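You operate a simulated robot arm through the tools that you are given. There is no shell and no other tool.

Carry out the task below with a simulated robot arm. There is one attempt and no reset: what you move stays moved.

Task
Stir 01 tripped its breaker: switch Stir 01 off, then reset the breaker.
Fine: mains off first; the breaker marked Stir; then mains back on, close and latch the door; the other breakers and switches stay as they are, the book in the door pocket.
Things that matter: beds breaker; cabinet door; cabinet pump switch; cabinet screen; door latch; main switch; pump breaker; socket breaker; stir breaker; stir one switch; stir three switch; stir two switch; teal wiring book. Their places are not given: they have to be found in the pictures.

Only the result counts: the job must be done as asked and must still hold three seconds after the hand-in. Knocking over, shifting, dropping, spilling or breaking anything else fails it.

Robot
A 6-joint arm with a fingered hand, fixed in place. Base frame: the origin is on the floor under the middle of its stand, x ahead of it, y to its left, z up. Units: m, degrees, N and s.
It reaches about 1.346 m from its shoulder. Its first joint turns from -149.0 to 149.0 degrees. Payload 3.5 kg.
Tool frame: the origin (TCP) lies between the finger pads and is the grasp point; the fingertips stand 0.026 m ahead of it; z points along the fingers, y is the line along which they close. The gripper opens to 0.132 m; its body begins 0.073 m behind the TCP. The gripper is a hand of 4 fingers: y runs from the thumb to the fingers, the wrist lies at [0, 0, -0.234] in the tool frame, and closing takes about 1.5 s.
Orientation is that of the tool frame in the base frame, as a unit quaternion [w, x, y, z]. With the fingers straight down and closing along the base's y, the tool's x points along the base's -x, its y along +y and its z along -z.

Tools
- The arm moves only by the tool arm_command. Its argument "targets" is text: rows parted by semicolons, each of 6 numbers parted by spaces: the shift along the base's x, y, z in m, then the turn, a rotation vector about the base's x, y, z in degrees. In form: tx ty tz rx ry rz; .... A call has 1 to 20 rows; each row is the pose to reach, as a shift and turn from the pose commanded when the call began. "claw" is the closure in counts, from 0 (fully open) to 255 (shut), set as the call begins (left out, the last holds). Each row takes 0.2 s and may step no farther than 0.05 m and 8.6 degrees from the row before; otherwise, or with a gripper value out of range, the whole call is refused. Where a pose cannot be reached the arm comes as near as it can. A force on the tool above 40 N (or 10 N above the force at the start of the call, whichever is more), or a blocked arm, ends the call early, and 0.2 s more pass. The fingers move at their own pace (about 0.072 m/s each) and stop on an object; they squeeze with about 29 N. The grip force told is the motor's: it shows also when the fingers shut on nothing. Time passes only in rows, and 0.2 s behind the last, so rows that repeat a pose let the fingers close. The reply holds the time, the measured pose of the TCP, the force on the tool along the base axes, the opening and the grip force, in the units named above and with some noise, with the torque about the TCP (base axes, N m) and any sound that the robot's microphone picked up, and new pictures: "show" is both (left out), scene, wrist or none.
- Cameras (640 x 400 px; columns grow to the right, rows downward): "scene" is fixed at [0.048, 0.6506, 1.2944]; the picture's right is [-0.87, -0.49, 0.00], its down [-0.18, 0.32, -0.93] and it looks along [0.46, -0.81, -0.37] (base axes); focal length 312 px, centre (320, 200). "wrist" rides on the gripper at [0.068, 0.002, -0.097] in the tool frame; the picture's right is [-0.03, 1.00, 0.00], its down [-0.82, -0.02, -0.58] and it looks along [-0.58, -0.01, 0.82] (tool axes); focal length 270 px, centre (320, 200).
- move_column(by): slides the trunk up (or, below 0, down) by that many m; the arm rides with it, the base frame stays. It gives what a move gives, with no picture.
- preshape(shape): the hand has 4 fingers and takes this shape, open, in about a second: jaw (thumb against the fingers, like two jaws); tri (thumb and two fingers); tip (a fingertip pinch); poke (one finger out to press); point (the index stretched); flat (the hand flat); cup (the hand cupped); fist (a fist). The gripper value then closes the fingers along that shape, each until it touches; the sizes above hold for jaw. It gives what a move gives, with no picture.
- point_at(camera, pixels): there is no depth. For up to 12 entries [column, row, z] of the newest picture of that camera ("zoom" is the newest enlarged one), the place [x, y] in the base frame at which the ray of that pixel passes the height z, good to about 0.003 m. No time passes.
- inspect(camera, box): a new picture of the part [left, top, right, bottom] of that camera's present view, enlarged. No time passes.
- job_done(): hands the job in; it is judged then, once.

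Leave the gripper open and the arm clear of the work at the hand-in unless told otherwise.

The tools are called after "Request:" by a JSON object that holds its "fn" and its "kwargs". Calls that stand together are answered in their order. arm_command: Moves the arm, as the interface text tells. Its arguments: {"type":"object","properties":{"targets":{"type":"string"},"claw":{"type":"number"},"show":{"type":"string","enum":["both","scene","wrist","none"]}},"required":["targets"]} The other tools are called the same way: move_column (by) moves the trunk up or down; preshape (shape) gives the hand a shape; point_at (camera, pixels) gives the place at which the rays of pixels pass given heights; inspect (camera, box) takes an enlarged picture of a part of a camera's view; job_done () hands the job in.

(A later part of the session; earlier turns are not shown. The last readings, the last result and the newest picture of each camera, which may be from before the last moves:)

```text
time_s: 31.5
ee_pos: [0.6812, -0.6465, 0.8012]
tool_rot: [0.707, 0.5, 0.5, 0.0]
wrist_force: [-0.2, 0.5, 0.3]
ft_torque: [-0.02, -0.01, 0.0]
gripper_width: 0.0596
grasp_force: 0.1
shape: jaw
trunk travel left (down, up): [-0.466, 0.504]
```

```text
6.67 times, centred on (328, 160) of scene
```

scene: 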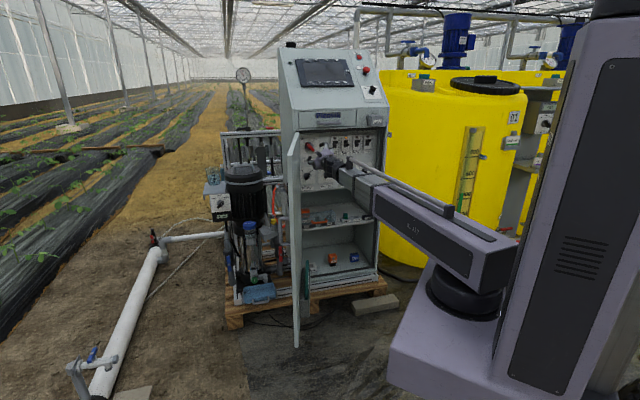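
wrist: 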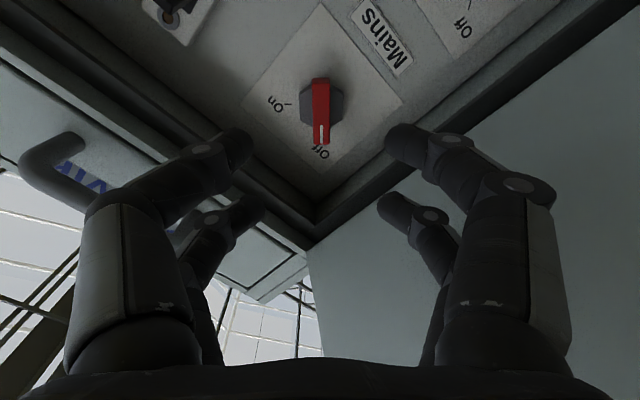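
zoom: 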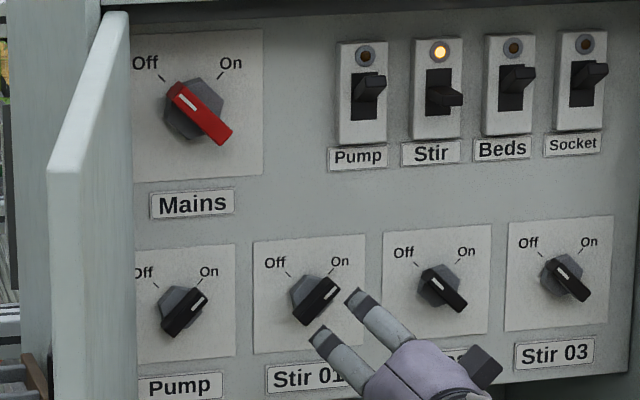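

Stir 01's black bar is at (316,90), aligned with tool x, slightly left of the centre column. I advance 0.08 m and re-measure.

Request:
{"fn": "arm_command", "kwargs": {"targets": "0.0189 -0.0189 0 0 0 0; 0.0377 -0.0377 0 0 0 0; 0.0566 -0.0566 0 0 0 0; 0.0566 -0.0566 0 0 0 0", "show": "wrist"}}

Request:
{"fn": "inspect", "kwargs": {"camera": "wrist", "box": [220, 60, 420, 185]}}

Request:
{"fn": "inspect", "kwargs": {"camera": "scene", "box": [295, 150, 359, 190]}}

```text
time_s: 32.5
ee_pos: [0.7394, -0.7032, 0.801]
tool_rot: [0.707, 0.5, 0.501, 0.0]
wrist_force: [-0.2, 0.6, 0.2]
ft_torque: [0.04, -0.01, -0.03]
gripper_width: 0.0595
grasp_force: 0.1
shape: jaw
trunk travel left (down, up): [-0.466, 0.504]
```

wrist: 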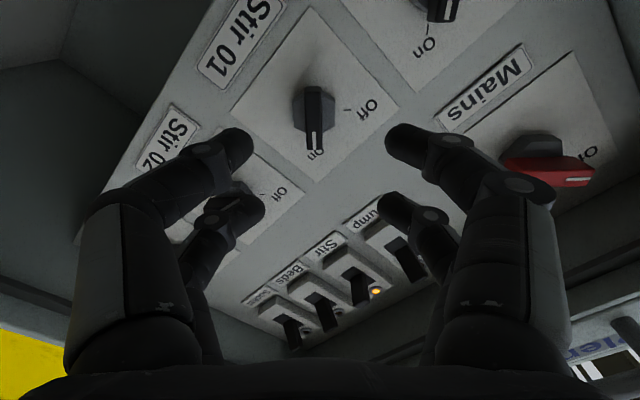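

```text
3.20 times, centred on (320, 122) of wrist
```

zoom: 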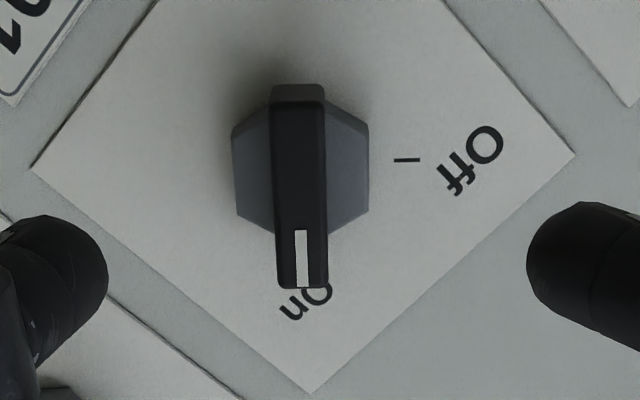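

```text
10.00 times, centred on (327, 170) of scene
```

zoom: 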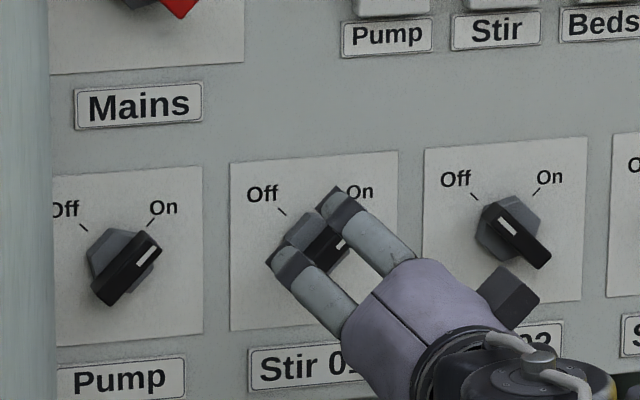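

The bar centre is at column 314, rows 92-150: offset of about (x +4.5 mm, y -4 mm) in the tool, meaning about 6 mm lower. I lower 6 mm and advance 0.035 m, then look again.

Request:
{"fn": "move_column", "kwargs": {"by": -0.006}}

Request:
{"fn": "arm_command", "kwargs": {"targets": "0.0124 -0.0124 0 0 0 0; 0.02475 -0.02475 0 0 0 0; 0.02475 -0.02475 0 0 0 0; 0.02475 -0.02475 0 0 0 0", "show": "wrist"}}

Request:
{"fn": "inspect", "kwargs": {"camera": "wrist", "box": [220, 100, 420, 225]}}

```text
time_s: 33.0
ee_pos: [0.7385, -0.7022, 0.7949]
tool_rot: [0.707, 0.5, 0.5, 0.0]
wrist_force: [0.3, -0.1, -0.3]
ft_torque: [0.01, 0.02, 0.02]
gripper_width: 0.0595
grasp_force: 0.1
shape: jaw
trunk travel left (down, up): [-0.46, 0.51]
```

```text
time_s: 34.0
ee_pos: [0.7645, -0.7271, 0.7939]
tool_rot: [0.707, 0.5, 0.5, 0.001]
wrist_force: [-0.3, 0.1, 0.0]
ft_torque: [0.0, 0.03, 0.01]
gripper_width: 0.0596
grasp_force: 0.1
shape: jaw
trunk travel left (down, up): [-0.46, 0.51]
```

wrist: 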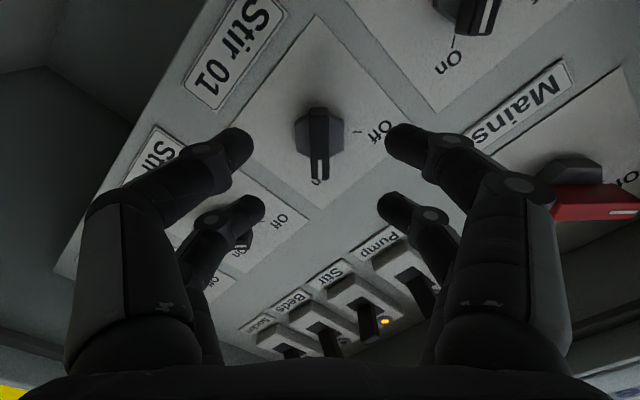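

```text
3.20 times, centred on (320, 162) of wrist
```

zoom: 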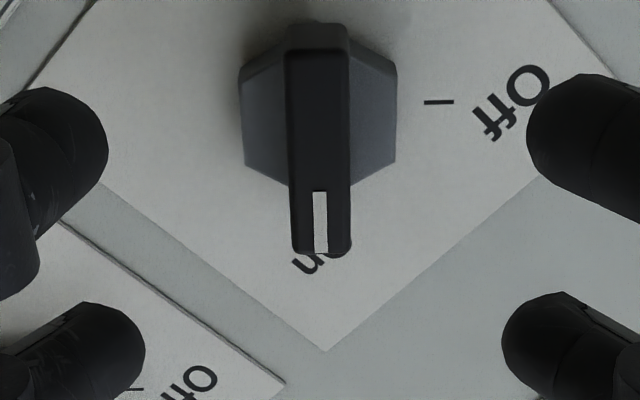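

Stir 01's bar is now centred (column 320, rows 115-179), face at about c=1.107. Advance 0.038 m and close.

Request:
{"fn": "arm_command", "kwargs": {"targets": "0.009 -0.009 0 0 0 0; 0.018 -0.018 0 0 0 0; 0.027 -0.027 0 0 0 0; 0.027 -0.027 0 0 0 0", "show": "none"}}

Request:
{"fn": "inspect", "kwargs": {"camera": "wrist", "box": [220, 100, 420, 225]}}

Request:
{"fn": "arm_command", "kwargs": {"targets": "0 0 0 0 0 0; 0 0 0 0 0 0; 0 0 0 0 0 0; 0 0 0 0 0 0; 0 0 0 0 0 0; 0 0 0 0 0 0; 0 0 0 0 0 0", "claw": 255, "show": "wrist"}}

```text
time_s: 35.0
ee_pos: [0.7899, -0.7544, 0.7948]
tool_rot: [0.707, 0.499, 0.501, 0.001]
wrist_force: [-0.8, -0.1, 0.7]
ft_torque: [-0.01, 0.02, 0.02]
gripper_width: 0.0595
grasp_force: 0.1
shape: jaw
trunk travel left (down, up): [-0.46, 0.51]
```

```text
3.20 times, centred on (320, 162) of wrist
```

zoom: 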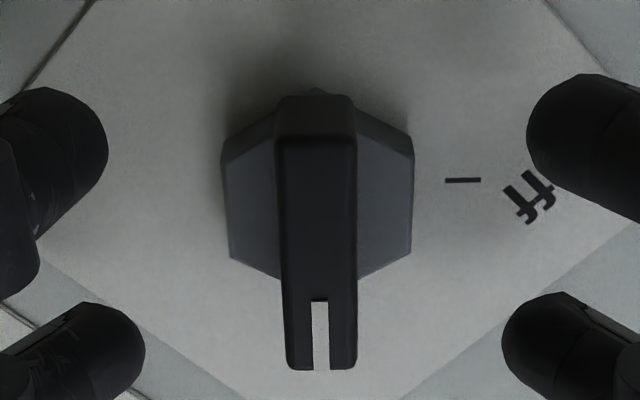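

```text
time_s: 36.6
ee_pos: [0.791, -0.7545, 0.7953]
tool_rot: [0.707, 0.499, 0.501, 0.001]
wrist_force: [5.4, -5.8, 1.7]
ft_torque: [-0.03, -0.01, 0.0]
gripper_width: 0.0064
grasp_force: 29.0
shape: jaw
trunk travel left (down, up): [-0.46, 0.51]
```

wrist: 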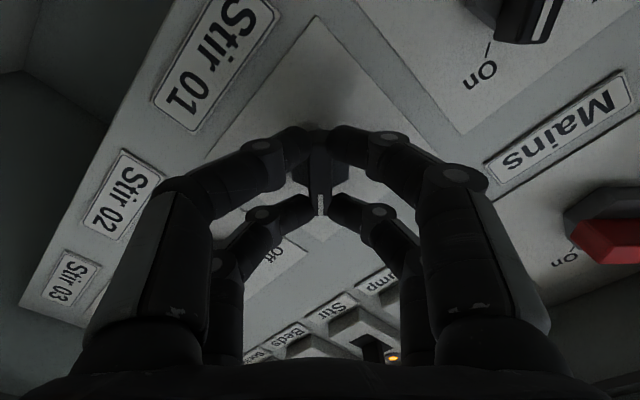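

The fingers hold Stir 01's bar. Twist counter-clockwise 48° first and check.

Request:
{"fn": "arm_command", "kwargs": {"targets": "0 0 0 -5.657 5.657 0; 0 0 0 -11.314 11.314 0; 0 0 0 -16.97 16.97 0; 0 0 0 -22.63 22.63 0; 0 0 0 -28.28 28.28 0; 0 0 0 -33.94 33.94 0", "show": "wrist"}}

Request:
{"fn": "inspect", "kwargs": {"camera": "scene", "box": [295, 150, 359, 190]}}

```text
time_s: 38.0
ee_pos: [0.7908, -0.7553, 0.7946]
tool_rot: [0.645, 0.253, 0.66, -0.289]
wrist_force: [3.5, -11.2, 2.6]
ft_torque: [0.01, -0.03, -0.1]
gripper_width: 0.006
grasp_force: 29.0
shape: jaw
trunk travel left (down, up): [-0.46, 0.51]
```

wrist: 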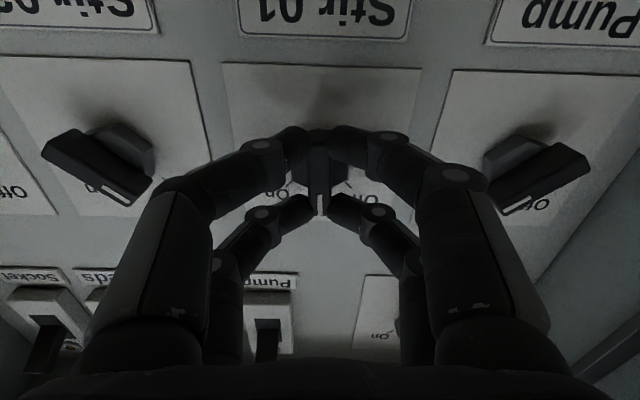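

```text
10.00 times, centred on (327, 170) of scene
```

zoom: 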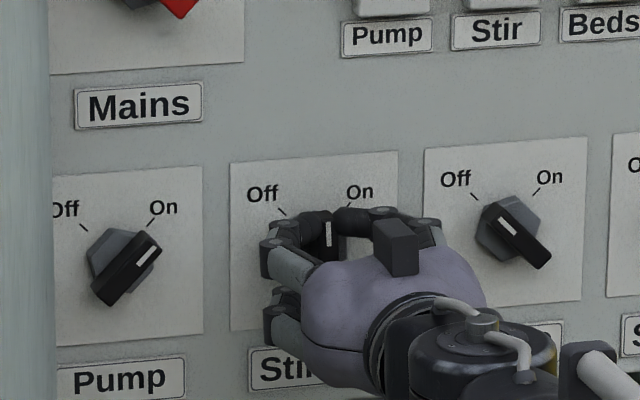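

The bar is upright with little side force. Continue another 43° to Off.

Request:
{"fn": "arm_command", "kwargs": {"targets": "0 0 0 -5.07 5.07 0; 0 0 0 -10.13 10.13 0; 0 0 0 -15.2 15.2 0; 0 0 0 -20.27 20.27 0; 0 0 0 -25.34 25.34 0; 0 0 0 -30.4 30.4 0; 0 0 0 -30.4 30.4 0", "show": "wrist"}}

Request:
{"fn": "inspect", "kwargs": {"camera": "scene", "box": [295, 150, 359, 190]}}

```text
time_s: 39.6
ee_pos: [0.789, -0.7561, 0.7937]
tool_rot: [0.495, -0.005, 0.707, -0.505]
wrist_force: [-3.9, -13.5, 2.0]
ft_torque: [0.06, -0.13, -0.22]
gripper_width: 0.0062
grasp_force: 28.9
shape: jaw
trunk travel left (down, up): [-0.46, 0.51]
```

wrist: 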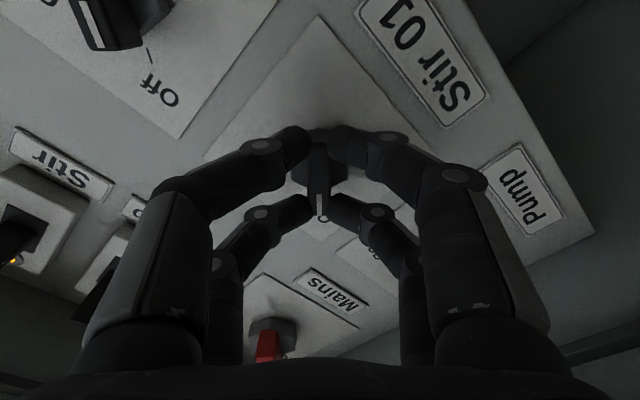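

```text
10.00 times, centred on (327, 170) of scene
```

zoom: 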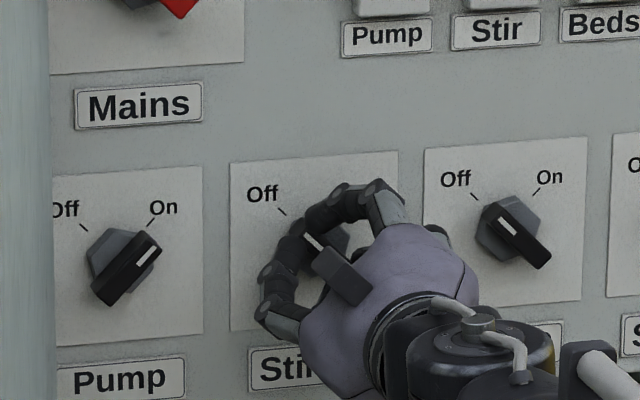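

Stir 01 points at Off. Open and back out 0.1 m.

Request:
{"fn": "arm_command", "kwargs": {"targets": "0 0 0 0 0 0; 0 0 0 0 0 0; 0 0 0 0 0 0; 0 0 0 0 0 0; 0 0 0 0 0 0", "claw": 139, "show": "none"}}

Request:
{"fn": "arm_command", "kwargs": {"targets": "-0.0177 0.0177 0 0 0 0; -0.0354 0.0354 0 0 0 0; -0.053 0.053 0 0 0 0; -0.0707 0.0707 0 0 0 0; -0.0884 0.0884 0 0 0 0; -0.106 0.106 0 0 0 0; -0.106 0.106 0 0 0 0", "show": "wrist"}}

Request:
{"fn": "inspect", "kwargs": {"camera": "scene", "box": [295, 150, 359, 190]}}

Request:
{"fn": "inspect", "kwargs": {"camera": "scene", "box": [335, 120, 399, 160]}}

```text
time_s: 40.8
ee_pos: [0.792, -0.7541, 0.7952]
tool_rot: [0.495, -0.006, 0.707, -0.505]
wrist_force: [0.8, 0.2, -0.5]
ft_torque: [0.0, 0.0, -0.03]
gripper_width: 0.0597
grasp_force: 0.0
shape: jaw
trunk travel left (down, up): [-0.46, 0.51]
```

```text
time_s: 42.4
ee_pos: [0.6821, -0.6476, 0.7944]
tool_rot: [0.496, -0.006, 0.707, -0.504]
wrist_force: [0.2, 0.3, -0.2]
ft_torque: [0.01, 0.01, 0.03]
gripper_width: 0.0593
grasp_force: 0.1
shape: jaw
trunk travel left (down, up): [-0.46, 0.51]
```

wrist: 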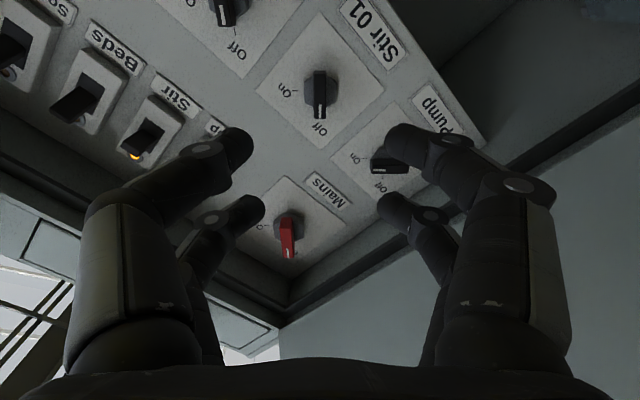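

```text
10.00 times, centred on (327, 170) of scene
```

zoom: 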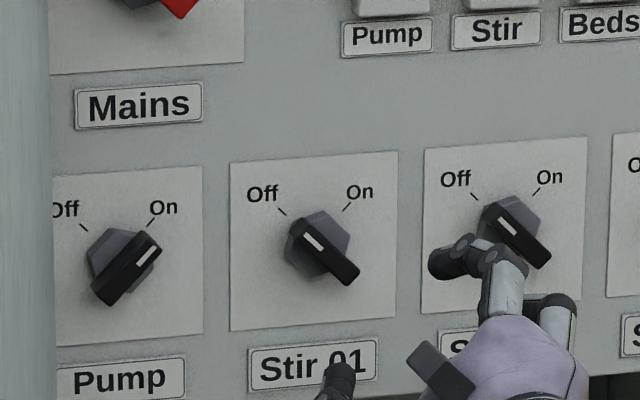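

```text
10.00 times, centred on (367, 140) of scene
```

zoom: 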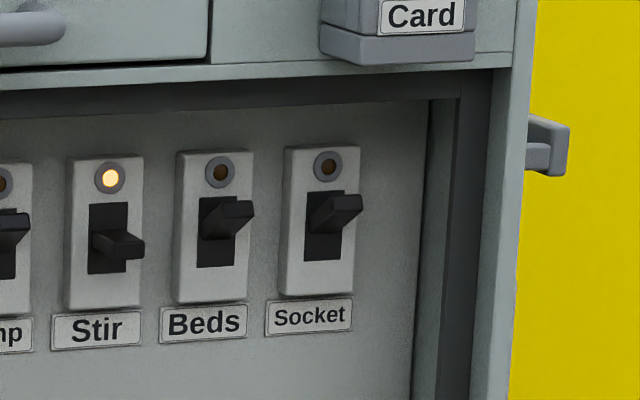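

Stir 01 is clearly at Off, everything else unchanged. In the zoom the Stir lever stands mid-way (tripped) while Beds and Socket are up. My plan: use the two finger rows as a fork, one above and one below the lever, and move the trunk down (fully off) and then up (on). I raise the trunk, roll 44° so the fingers close vertically, and move in front of the Stir breaker.

Request:
{"fn": "move_column", "kwargs": {"by": 0.161}}

Request:
{"fn": "arm_command", "kwargs": {"targets": "-0.0088 -0.0135 0 -5.19 5.19 0; -0.0175 -0.027 0 -10.37 10.37 0; -0.0263 -0.0405 0 -15.56 15.56 0; -0.0351 -0.0539 0 -20.74 20.74 0; -0.0438 -0.0674 0 -25.93 25.93 0; -0.0526 -0.0809 0 -31.1 31.1 0; -0.0526 -0.0809 0 -31.1 31.1 0", "show": "both"}}

Request:
{"fn": "inspect", "kwargs": {"camera": "scene", "box": [325, 120, 405, 170]}}

```text
time_s: 44.3
ee_pos: [0.6833, -0.6485, 0.9567]
tool_rot: [0.496, -0.006, 0.707, -0.504]
wrist_force: [0.3, -0.3, 0.4]
ft_torque: [-0.01, 0.0, 0.01]
gripper_width: 0.0596
grasp_force: 0.0
shape: jaw
trunk travel left (down, up): [-0.621, 0.349]
```

```text
time_s: 45.9
ee_pos: [0.6314, -0.7281, 0.955]
tool_rot: [-0.27, 0.271, -0.653, 0.653]
wrist_force: [-0.2, -0.3, 0.3]
ft_torque: [-0.03, 0.05, 0.01]
gripper_width: 0.0596
grasp_force: 0.0
shape: jaw
trunk travel left (down, up): [-0.621, 0.349]
```

scene: 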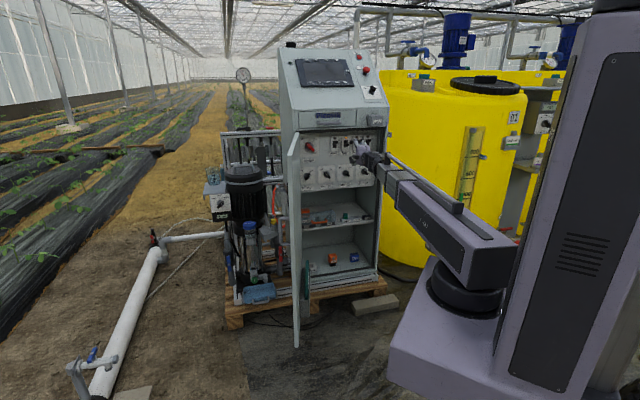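
wrist: 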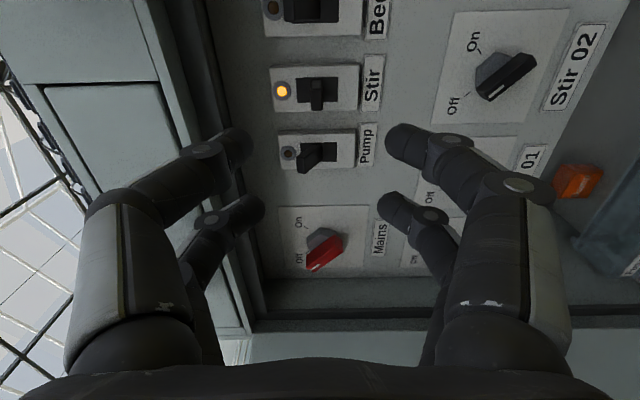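

```text
8.00 times, centred on (365, 145) of scene
```

zoom: 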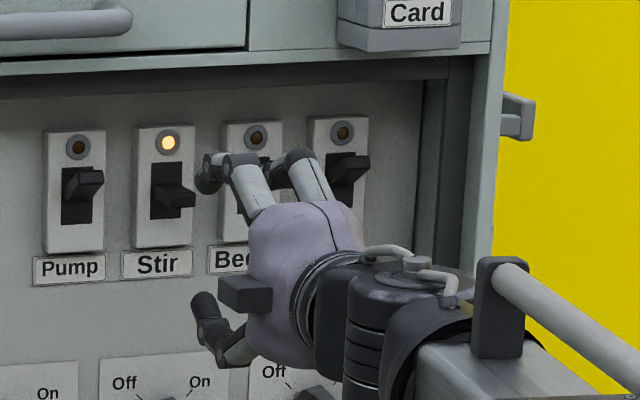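

The Stir lever sits at (316,92) in the wrist view, straight ahead of the fork. The cavity top (z≈1.044) is close above the knuckles, so I'll pitch the hand 10° upward: first lower the trunk 0.039 m, then pitch and approach 0.05 m.

Request:
{"fn": "move_column", "kwargs": {"by": -0.039}}

Request:
{"fn": "arm_command", "kwargs": {"targets": "0.0106 -0.013 0.0135 -2.357 -2.357 0; 0.0212 -0.026 0.0271 -4.714 -4.714 0; 0.0318 -0.0389 0.0406 -7.071 -7.071 0; 0.0318 -0.0389 0.0406 -7.071 -7.071 0", "show": "both"}}

Request:
{"fn": "inspect", "kwargs": {"camera": "wrist", "box": [220, 60, 420, 185]}}

Request:
{"fn": "inspect", "kwargs": {"camera": "scene", "box": [325, 120, 405, 170]}}

```text
time_s: 46.7
ee_pos: [0.6316, -0.7289, 0.9158]
tool_rot: [0.271, -0.271, 0.653, -0.653]
wrist_force: [0.3, -0.4, 0.4]
ft_torque: [-0.04, 0.01, 0.01]
gripper_width: 0.0596
grasp_force: 0.2
shape: jaw
trunk travel left (down, up): [-0.582, 0.388]
```

```text
time_s: 47.7
ee_pos: [0.662, -0.7681, 0.9569]
tool_rot: [-0.294, 0.246, -0.594, 0.708]
wrist_force: [0.8, -1.0, 0.2]
ft_torque: [0.02, -0.01, 0.01]
gripper_width: 0.0597
grasp_force: 0.1
shape: jaw
trunk travel left (down, up): [-0.582, 0.388]
```

scene: 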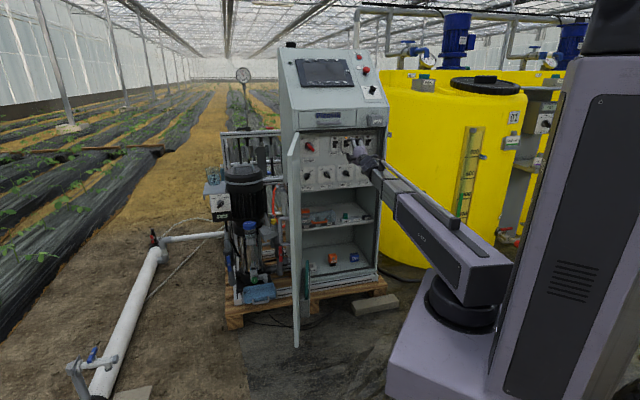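
wrist: 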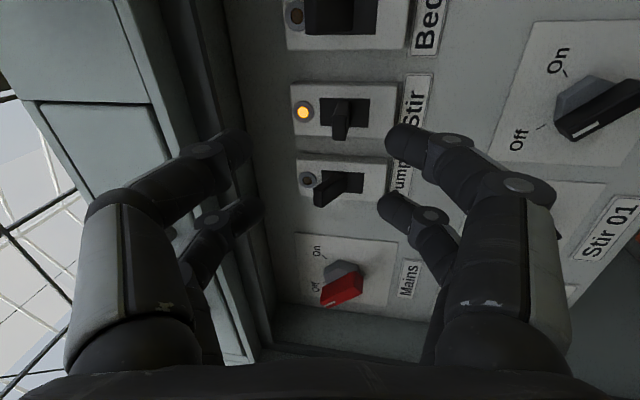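

```text
3.20 times, centred on (320, 122) of wrist
```

zoom: 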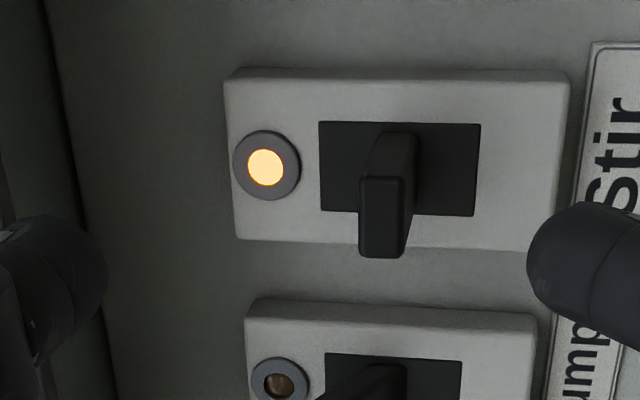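

```text
8.00 times, centred on (365, 145) of scene
```

zoom: 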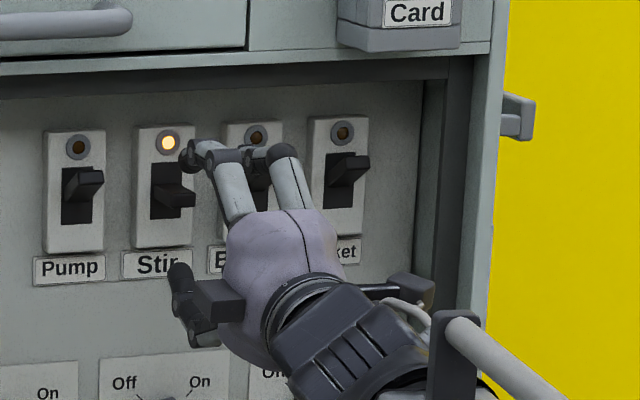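

The lever is mid-way, at ℓ≈-0.077, z≈0.957, tip at c≈1.094; about 10 mm thick and 20 mm wide. My finger pairs sit at tool x = ±0.02, so I shift 13 mm left so that the near pair lines up with the lever and the far pair goes into the gap before Pump. I narrow the fork to 0.03 and advance 0.055 m.

Request:
{"fn": "arm_command", "kwargs": {"targets": "0.0092 0.0092 0 0 0 0; 0.0092 0.0092 0 0 0 0; 0.0222 -0.0038 0 0 0 0; 0.0352 -0.0168 0 0 0 0; 0.0481 -0.0297 0 0 0 0; 0.0481 -0.0297 0 0 0 0", "claw": 195, "show": "wrist"}}

Request:
{"fn": "inspect", "kwargs": {"camera": "wrist", "box": [220, 100, 420, 225]}}

Request:
{"fn": "inspect", "kwargs": {"camera": "scene", "box": [325, 120, 389, 160]}}

```text
time_s: 49.1
ee_pos: [0.712, -0.7982, 0.9583]
tool_rot: [-0.293, 0.246, -0.594, 0.708]
wrist_force: [0.1, 0.4, 0.6]
ft_torque: [0.0, 0.0, -0.02]
gripper_width: 0.0312
grasp_force: 0.1
shape: jaw
trunk travel left (down, up): [-0.582, 0.388]
```

wrist: 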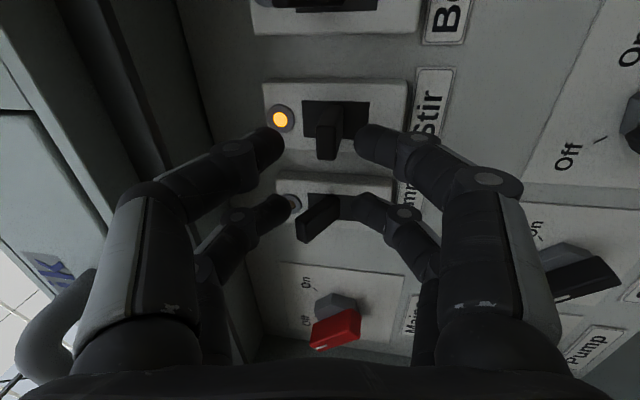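

```text
3.20 times, centred on (320, 162) of wrist
```

zoom: 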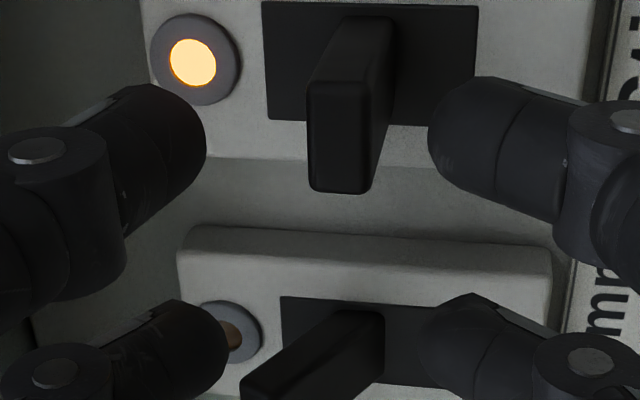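

```text
10.00 times, centred on (357, 140) of scene
```

zoom: 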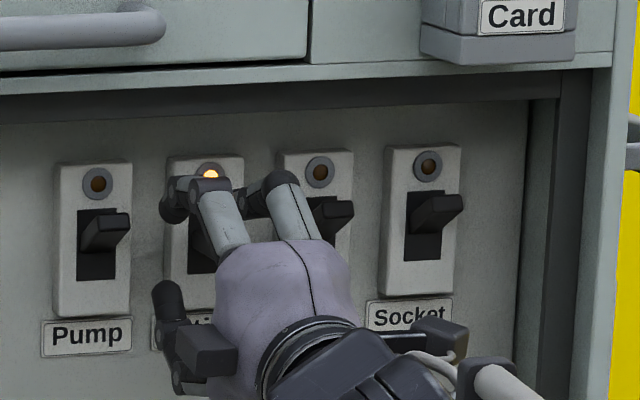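

The lever tip (zoom (340,138)) is between the near finger pair; the far pair lies between Stir and Pump. I advance 12 mm more, then lower the trunk 15 mm to meet the lever from above.

Request:
{"fn": "arm_command", "kwargs": {"targets": "0.0085 -0.0085 0 0 0 0; 0.0085 -0.0085 0 0 0 0", "show": "none"}}

Request:
{"fn": "inspect", "kwargs": {"camera": "wrist", "box": [220, 100, 420, 225]}}

Request:
{"fn": "move_column", "kwargs": {"by": -0.015}}

Request:
{"fn": "inspect", "kwargs": {"camera": "wrist", "box": [220, 100, 420, 225]}}

```text
time_s: 49.7
ee_pos: [0.7186, -0.8065, 0.9576]
tool_rot: [-0.294, 0.246, -0.594, 0.707]
wrist_force: [0.6, -0.1, 0.1]
ft_torque: [0.0, 0.0, 0.03]
gripper_width: 0.0314
grasp_force: 0.1
shape: jaw
trunk travel left (down, up): [-0.582, 0.388]
```

```text
3.20 times, centred on (320, 162) of wrist
```

zoom: 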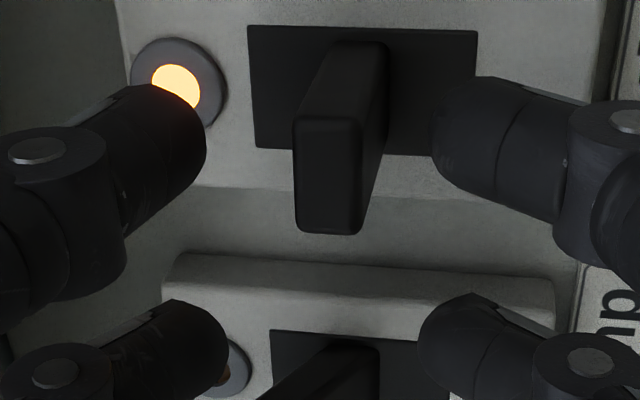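

```text
time_s: 50.3
ee_pos: [0.7194, -0.8074, 0.9429]
tool_rot: [-0.294, 0.246, -0.594, 0.707]
wrist_force: [-0.2, -0.2, -0.1]
ft_torque: [0.01, 0.0, 0.01]
gripper_width: 0.0318
grasp_force: 0.0
shape: jaw
trunk travel left (down, up): [-0.567, 0.403]
```

```text
3.20 times, centred on (320, 162) of wrist
```

zoom: 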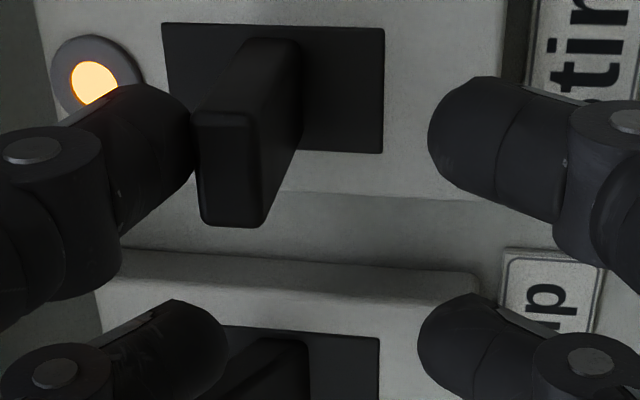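

The upper near finger is now right at the lever's top side. Before pushing I check the wide view that the far pair clears the Pump lever.

Request:
{"fn": "inspect", "kwargs": {"camera": "wrist", "box": [180, 120, 420, 270]}}

Request:
{"fn": "inspect", "kwargs": {"camera": "scene", "box": [330, 120, 378, 150]}}

```text
2.67 times, centred on (300, 195) of wrist
```

zoom: 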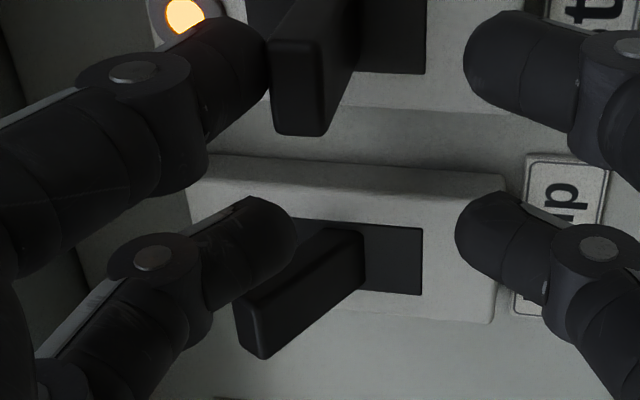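

```text
13.33 times, centred on (354, 135) of scene
```

zoom: 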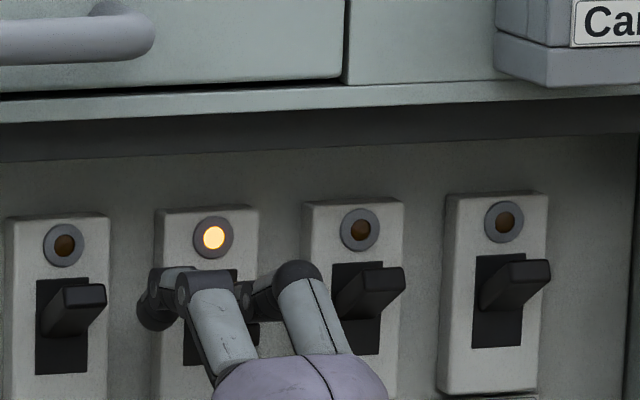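

The far finger clears the Pump lever by about a centimetre. I press down 12 mm.

Request:
{"fn": "move_column", "kwargs": {"by": -0.012}}

Request:
{"fn": "inspect", "kwargs": {"camera": "wrist", "box": [180, 120, 420, 270]}}

Request:
{"fn": "inspect", "kwargs": {"camera": "scene", "box": [330, 125, 378, 155]}}

```text
time_s: 50.9
ee_pos: [0.7198, -0.8055, 0.9305]
tool_rot: [-0.293, 0.246, -0.594, 0.708]
wrist_force: [0.3, -0.4, 0.3]
ft_torque: [0.01, -0.01, -0.03]
gripper_width: 0.0313
grasp_force: 0.1
shape: jaw
trunk travel left (down, up): [-0.555, 0.415]
```

```text
2.67 times, centred on (300, 195) of wrist
```

zoom: 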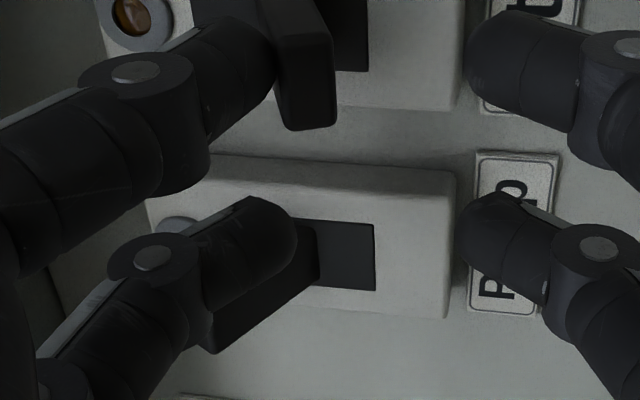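

```text
13.33 times, centred on (354, 140) of scene
```

zoom: 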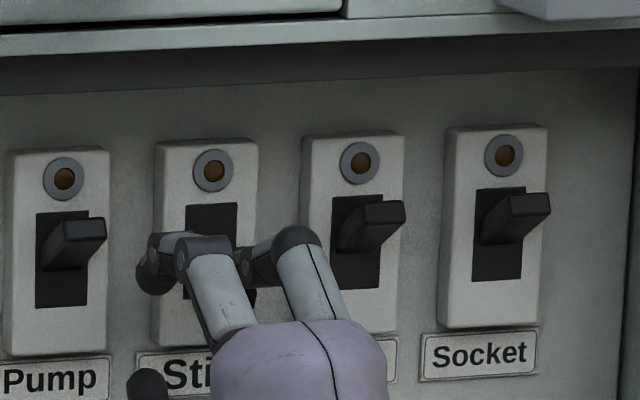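

The amber lamp has gone out: the lever is leaving the tripped position, and the Pump lever is still up. I press down another 8 mm to bring it fully to off.

Request:
{"fn": "move_column", "kwargs": {"by": -0.008}}

Request:
{"fn": "inspect", "kwargs": {"camera": "wrist", "box": [180, 120, 420, 270]}}

Request:
{"fn": "inspect", "kwargs": {"camera": "scene", "box": [330, 125, 378, 155]}}

```text
time_s: 51.5
ee_pos: [0.7182, -0.8056, 0.9227]
tool_rot: [-0.293, 0.246, -0.593, 0.708]
wrist_force: [-0.1, 0.2, 2.2]
ft_torque: [-0.05, -0.01, 0.01]
gripper_width: 0.0323
grasp_force: 0.0
shape: jaw
trunk travel left (down, up): [-0.547, 0.423]
```

```text
2.67 times, centred on (300, 195) of wrist
```

zoom: 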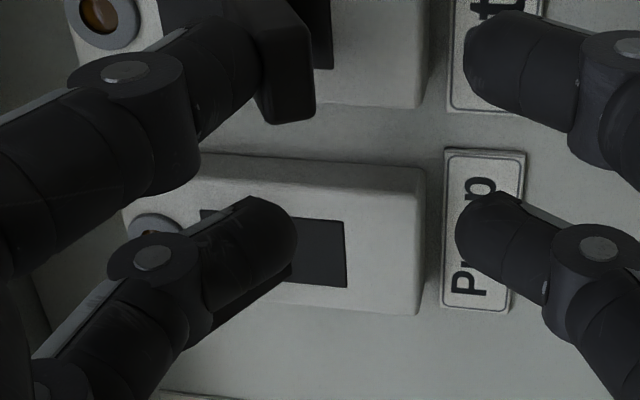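

```text
13.33 times, centred on (354, 140) of scene
```

zoom: 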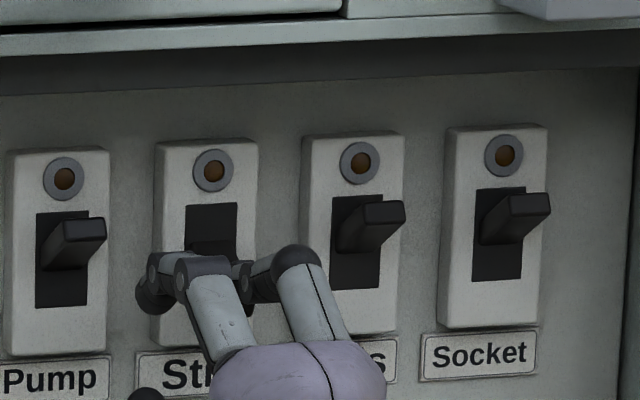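

There's now a light upward reaction (2.2 N). I press 4 mm more to be certain it's at the off stop.

Request:
{"fn": "move_column", "kwargs": {"by": -0.004}}

Request:
{"fn": "inspect", "kwargs": {"camera": "wrist", "box": [180, 100, 420, 250]}}

```text
time_s: 52.0
ee_pos: [0.7192, -0.8068, 0.919]
tool_rot: [-0.294, 0.246, -0.593, 0.708]
wrist_force: [-0.9, 1.1, 4.0]
ft_torque: [-0.1, -0.01, -0.05]
gripper_width: 0.0344
grasp_force: 0.1
shape: jaw
trunk travel left (down, up): [-0.543, 0.427]
```

```text
2.67 times, centred on (300, 175) of wrist
```

zoom: 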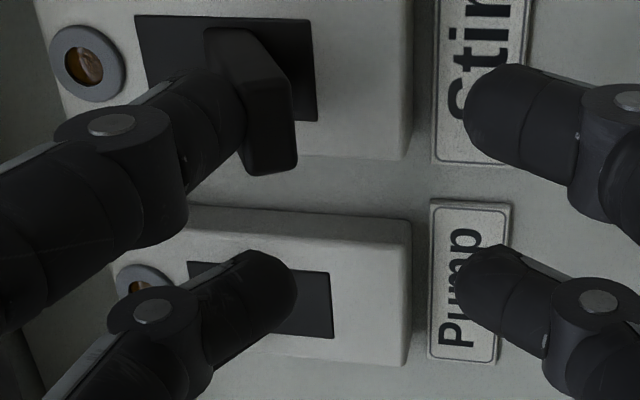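

Fingers are yielding against a firm stop: the lever is fully off. Now I raise 14 mm so the fork is centred, then narrow the fork to about 0.016 m.

Request:
{"fn": "move_column", "kwargs": {"by": 0.014}}

Request:
{"fn": "inspect", "kwargs": {"camera": "wrist", "box": [180, 100, 420, 250]}}

Request:
{"fn": "inspect", "kwargs": {"camera": "scene", "box": [330, 125, 378, 155]}}

```text
time_s: 52.6
ee_pos: [0.719, -0.8064, 0.9321]
tool_rot: [-0.293, 0.246, -0.593, 0.708]
wrist_force: [0.2, -0.1, 0.2]
ft_torque: [-0.02, -0.01, 0.01]
gripper_width: 0.0312
grasp_force: 0.1
shape: jaw
trunk travel left (down, up): [-0.557, 0.413]
```

```text
2.67 times, centred on (300, 175) of wrist
```

zoom: 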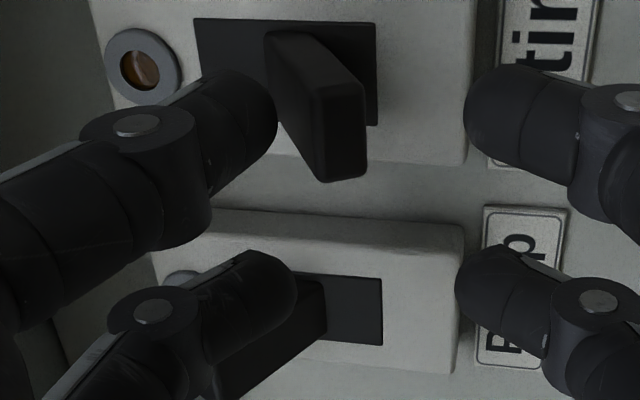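

```text
13.33 times, centred on (354, 140) of scene
```

zoom: 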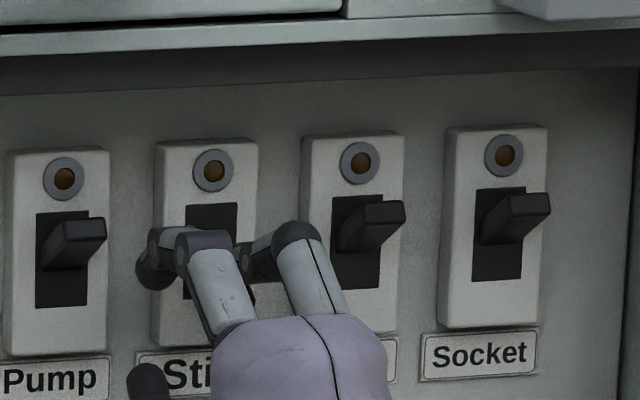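

The lever clearly leans down (off), lamp out. I raise 5 mm to centre it in the fork, narrow the fork (claw 225), then look.

Request:
{"fn": "move_column", "kwargs": {"by": 0.005}}

Request:
{"fn": "arm_command", "kwargs": {"targets": "0 0 0 0 0 0; 0 0 0 0 0 0; 0 0 0 0 0 0", "claw": 225, "show": "none"}}

Request:
{"fn": "inspect", "kwargs": {"camera": "wrist", "box": [180, 100, 420, 250]}}

```text
time_s: 53.2
ee_pos: [0.7192, -0.8061, 0.937]
tool_rot: [-0.293, 0.247, -0.594, 0.707]
wrist_force: [0.7, -0.1, -0.6]
ft_torque: [0.0, 0.02, -0.05]
gripper_width: 0.0313
grasp_force: 0.1
shape: jaw
trunk travel left (down, up): [-0.562, 0.408]
```

```text
time_s: 54.0
ee_pos: [0.7174, -0.8062, 0.9372]
tool_rot: [-0.293, 0.246, -0.594, 0.707]
wrist_force: [0.9, -0.5, 0.6]
ft_torque: [0.01, 0.01, 0.04]
gripper_width: 0.0158
grasp_force: 0.1
shape: jaw
trunk travel left (down, up): [-0.562, 0.408]
```

```text
2.67 times, centred on (300, 175) of wrist
```

zoom: 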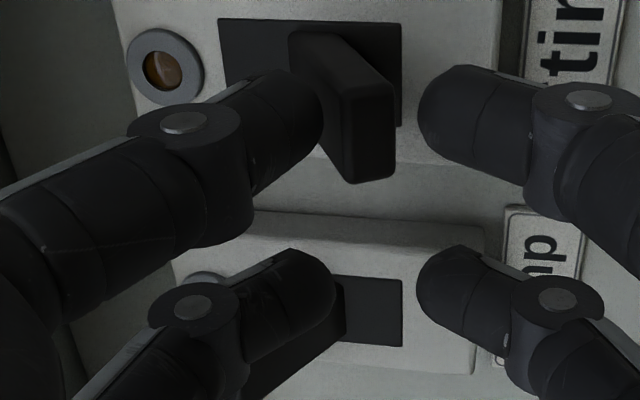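

The lever is inside the narrowed fork. Now raise 18 mm and look.

Request:
{"fn": "move_column", "kwargs": {"by": 0.018}}

Request:
{"fn": "inspect", "kwargs": {"camera": "wrist", "box": [180, 100, 420, 250]}}

Request:
{"fn": "inspect", "kwargs": {"camera": "scene", "box": [330, 120, 378, 150]}}

```text
time_s: 54.6
ee_pos: [0.7195, -0.8073, 0.9562]
tool_rot: [-0.293, 0.246, -0.594, 0.708]
wrist_force: [-0.2, 0.5, -0.4]
ft_torque: [0.0, -0.01, 0.0]
gripper_width: 0.0157
grasp_force: 0.1
shape: jaw
trunk travel left (down, up): [-0.58, 0.39]
```

```text
2.67 times, centred on (300, 175) of wrist
```

zoom: 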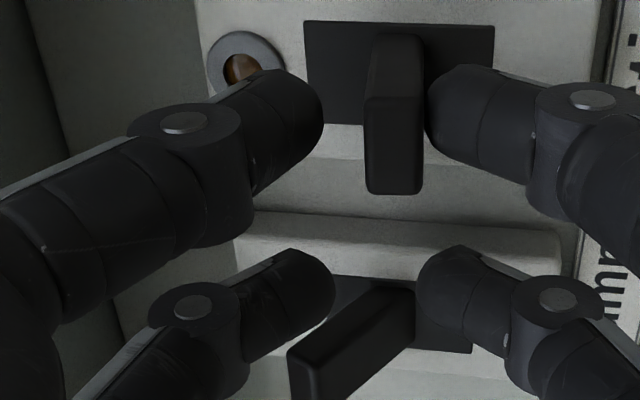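

```text
13.33 times, centred on (354, 135) of scene
```

zoom: 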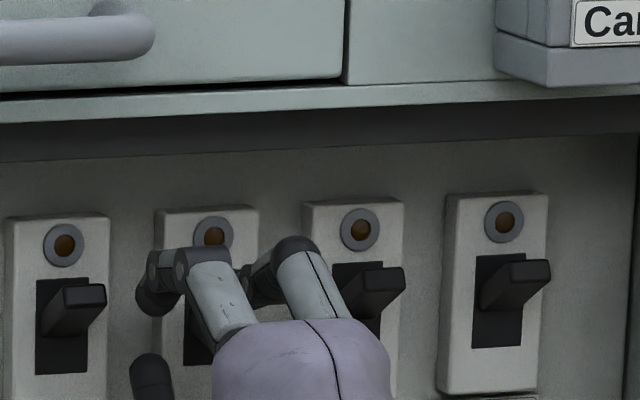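

The lever is being lifted, now about level, lamp still out. Raise another 12 mm.

Request:
{"fn": "move_column", "kwargs": {"by": 0.012}}

Request:
{"fn": "inspect", "kwargs": {"camera": "wrist", "box": [180, 100, 420, 250]}}

Request:
{"fn": "inspect", "kwargs": {"camera": "scene", "box": [330, 115, 378, 145]}}

```text
time_s: 55.2
ee_pos: [0.7195, -0.8057, 0.9669]
tool_rot: [-0.293, 0.247, -0.593, 0.708]
wrist_force: [-0.9, 0.9, -0.6]
ft_torque: [0.03, -0.02, 0.01]
gripper_width: 0.0164
grasp_force: 0.1
shape: jaw
trunk travel left (down, up): [-0.592, 0.378]
```

```text
2.67 times, centred on (300, 175) of wrist
```

zoom: 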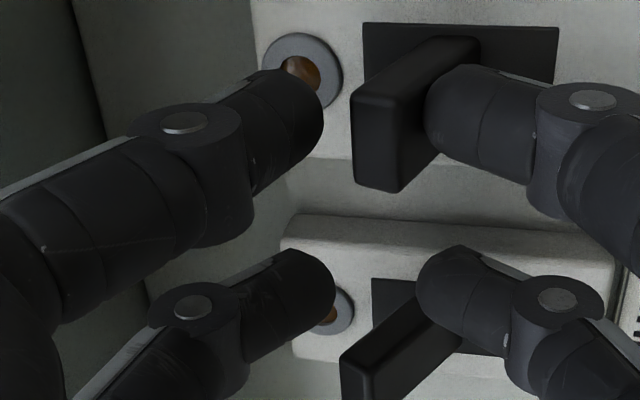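

```text
13.33 times, centred on (354, 130) of scene
```

zoom: 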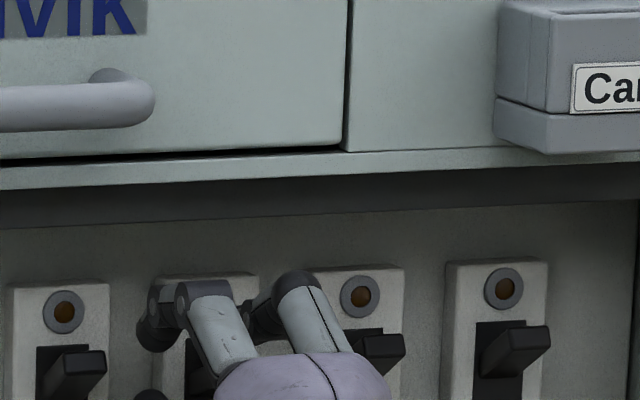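

The Stir lever now leans up just like Pump's. I nudge 3 mm more to ensure it's at the on stop.

Request:
{"fn": "move_column", "kwargs": {"by": 0.003}}

Request:
{"fn": "inspect", "kwargs": {"camera": "wrist", "box": [180, 100, 420, 250]}}

```text
time_s: 55.8
ee_pos: [0.72, -0.8066, 0.9705]
tool_rot: [-0.293, 0.246, -0.594, 0.708]
wrist_force: [0.8, 0.7, -0.3]
ft_torque: [-0.02, 0.01, -0.02]
gripper_width: 0.0161
grasp_force: 0.0
shape: jaw
trunk travel left (down, up): [-0.595, 0.375]
```

```text
2.67 times, centred on (300, 175) of wrist
```

zoom: 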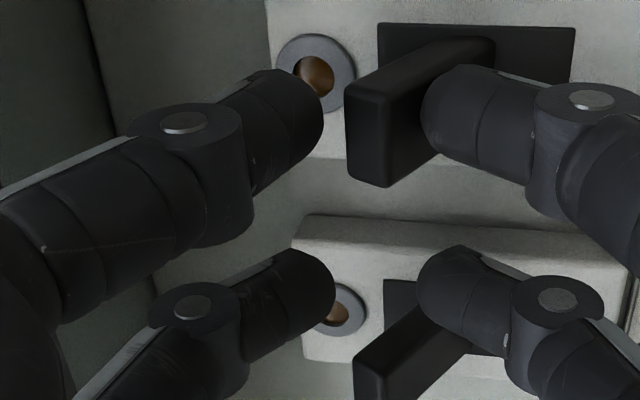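

The tip is now as far past its slot edge as Pump's, but no stop force yet. Another 3 mm.

Request:
{"fn": "move_column", "kwargs": {"by": 0.003}}

Request:
{"fn": "inspect", "kwargs": {"camera": "wrist", "box": [180, 100, 420, 250]}}

```text
time_s: 56.3
ee_pos: [0.7185, -0.8067, 0.9733]
tool_rot: [-0.293, 0.245, -0.594, 0.708]
wrist_force: [0.7, -0.1, -1.8]
ft_torque: [0.03, 0.03, -0.02]
gripper_width: 0.016
grasp_force: 0.1
shape: jaw
trunk travel left (down, up): [-0.598, 0.372]
```

```text
2.67 times, centred on (300, 175) of wrist
```

zoom: 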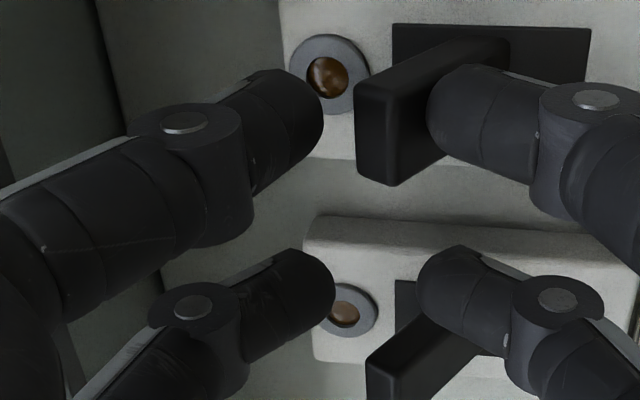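

The reaction (-1.8 N) shows the on stop is reached. I lower 4 mm to unload and back straight out 0.1 m, then check.

Request:
{"fn": "move_column", "kwargs": {"by": -0.004}}

Request:
{"fn": "arm_command", "kwargs": {"targets": "-0.0141 0.0141 0 0 0 0; -0.0283 0.0283 0 0 0 0; -0.0424 0.0424 0 0 0 0; -0.0566 0.0566 0 0 0 0; -0.0707 0.0707 0 0 0 0; -0.0849 0.0849 0 0 0 0; -0.0849 0.0849 0 0 0 0", "show": "wrist"}}

Request:
{"fn": "inspect", "kwargs": {"camera": "scene", "box": [325, 120, 389, 160]}}

Request:
{"fn": "inspect", "kwargs": {"camera": "wrist", "box": [200, 40, 440, 190]}}

```text
time_s: 56.8
ee_pos: [0.7192, -0.8067, 0.9701]
tool_rot: [-0.293, 0.246, -0.594, 0.708]
wrist_force: [0.5, 0.4, 0.7]
ft_torque: [0.02, -0.02, 0.01]
gripper_width: 0.0159
grasp_force: 0.0
shape: jaw
trunk travel left (down, up): [-0.594, 0.376]
```

```text
time_s: 58.4
ee_pos: [0.6346, -0.721, 0.9689]
tool_rot: [-0.293, 0.246, -0.593, 0.709]
wrist_force: [0.0, -0.3, -0.8]
ft_torque: [0.03, 0.0, 0.0]
gripper_width: 0.0158
grasp_force: 0.0
shape: jaw
trunk travel left (down, up): [-0.594, 0.376]
```

wrist: 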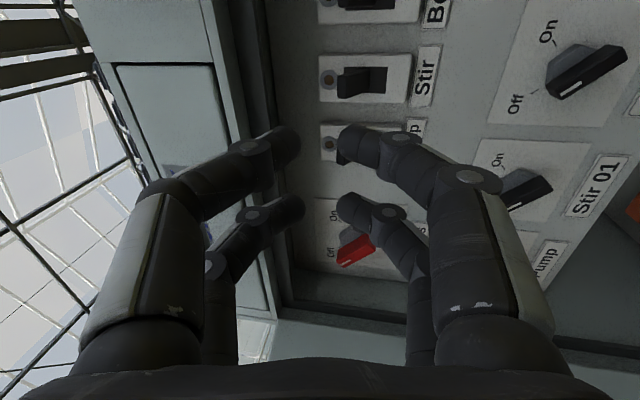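

```text
10.00 times, centred on (357, 140) of scene
```

zoom: 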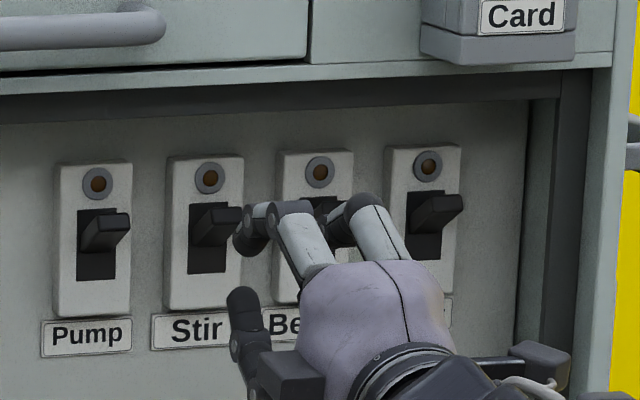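

```text
2.67 times, centred on (320, 115) of wrist
```

zoom: 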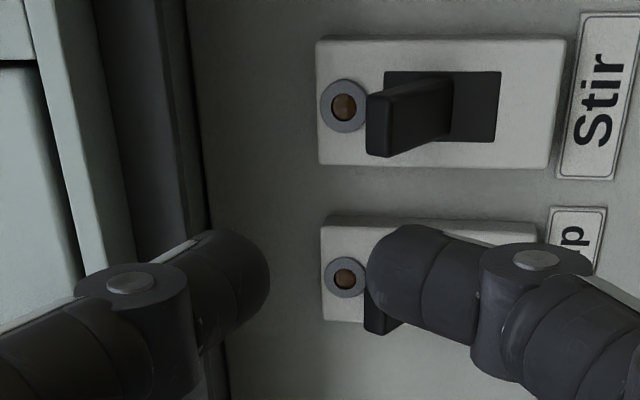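

All four breaker levers are now up and all lamps out. Next Mains back on: I level the hand, roll to the Off-bar angle (46°), move in front of Mains (ℓ≈0.121) with the fingers opened to 0.06, then raise the trunk 26 mm.

Request:
{"fn": "arm_command", "kwargs": {"targets": "0.0205 0.0225 -0.0068 6.29 -4.05 0.64; 0.0409 0.0449 -0.0135 12.58 -8.1 1.28; 0.0614 0.0674 -0.0203 18.87 -12.16 1.92; 0.0818 0.0898 -0.0271 25.16 -16.21 2.55; 0.1023 0.1123 -0.0338 31.45 -20.26 3.19; 0.1227 0.1347 -0.0406 37.74 -24.31 3.83; 0.1227 0.1347 -0.0406 37.74 -24.31 3.83", "claw": 139, "show": "none"}}

Request:
{"fn": "move_column", "kwargs": {"by": 0.026}}

Request:
{"fn": "inspect", "kwargs": {"camera": "wrist", "box": [0, 0, 640, 400]}}

Request:
{"fn": "inspect", "kwargs": {"camera": "scene", "box": [280, 120, 376, 180]}}

```text
time_s: 60.0
ee_pos: [0.7506, -0.5927, 0.9248]
tool_rot: [0.512, -0.033, 0.713, -0.479]
wrist_force: [0.0, -1.7, -0.2]
ft_torque: [-0.03, -0.02, -0.01]
gripper_width: 0.0597
grasp_force: 0.0
shape: jaw
out of reach, approached as far as the arm can: row 4, 5, 6, 7
trunk travel left (down, up): [-0.594, 0.376]
```

```text
time_s: 60.7
ee_pos: [0.7518, -0.5929, 0.9498]
tool_rot: [0.51, -0.036, 0.713, -0.479]
wrist_force: [0.7, 0.3, 0.2]
ft_torque: [0.01, 0.0, 0.0]
gripper_width: 0.0599
grasp_force: 0.0
shape: jaw
trunk travel left (down, up): [-0.62, 0.35]
```

```text
1.00 times, centred on (320, 200) of wrist (not enlarged: the box is as wide or as high as the picture)
```

zoom: 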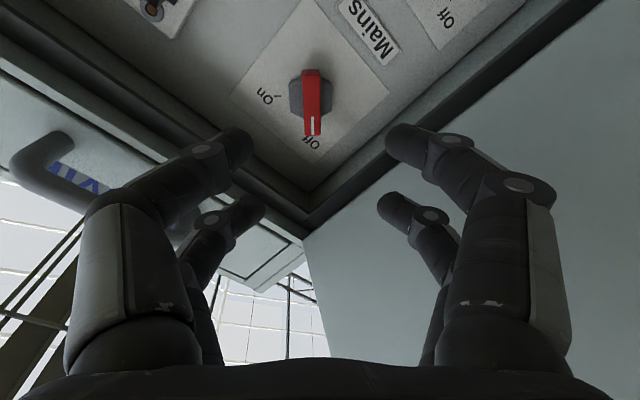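

```text
6.67 times, centred on (328, 150) of scene
```

zoom: 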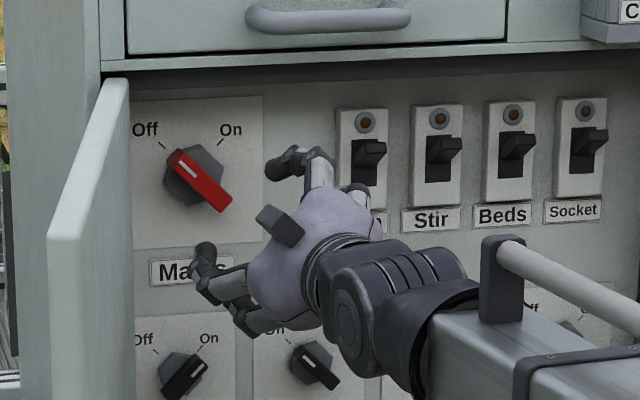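

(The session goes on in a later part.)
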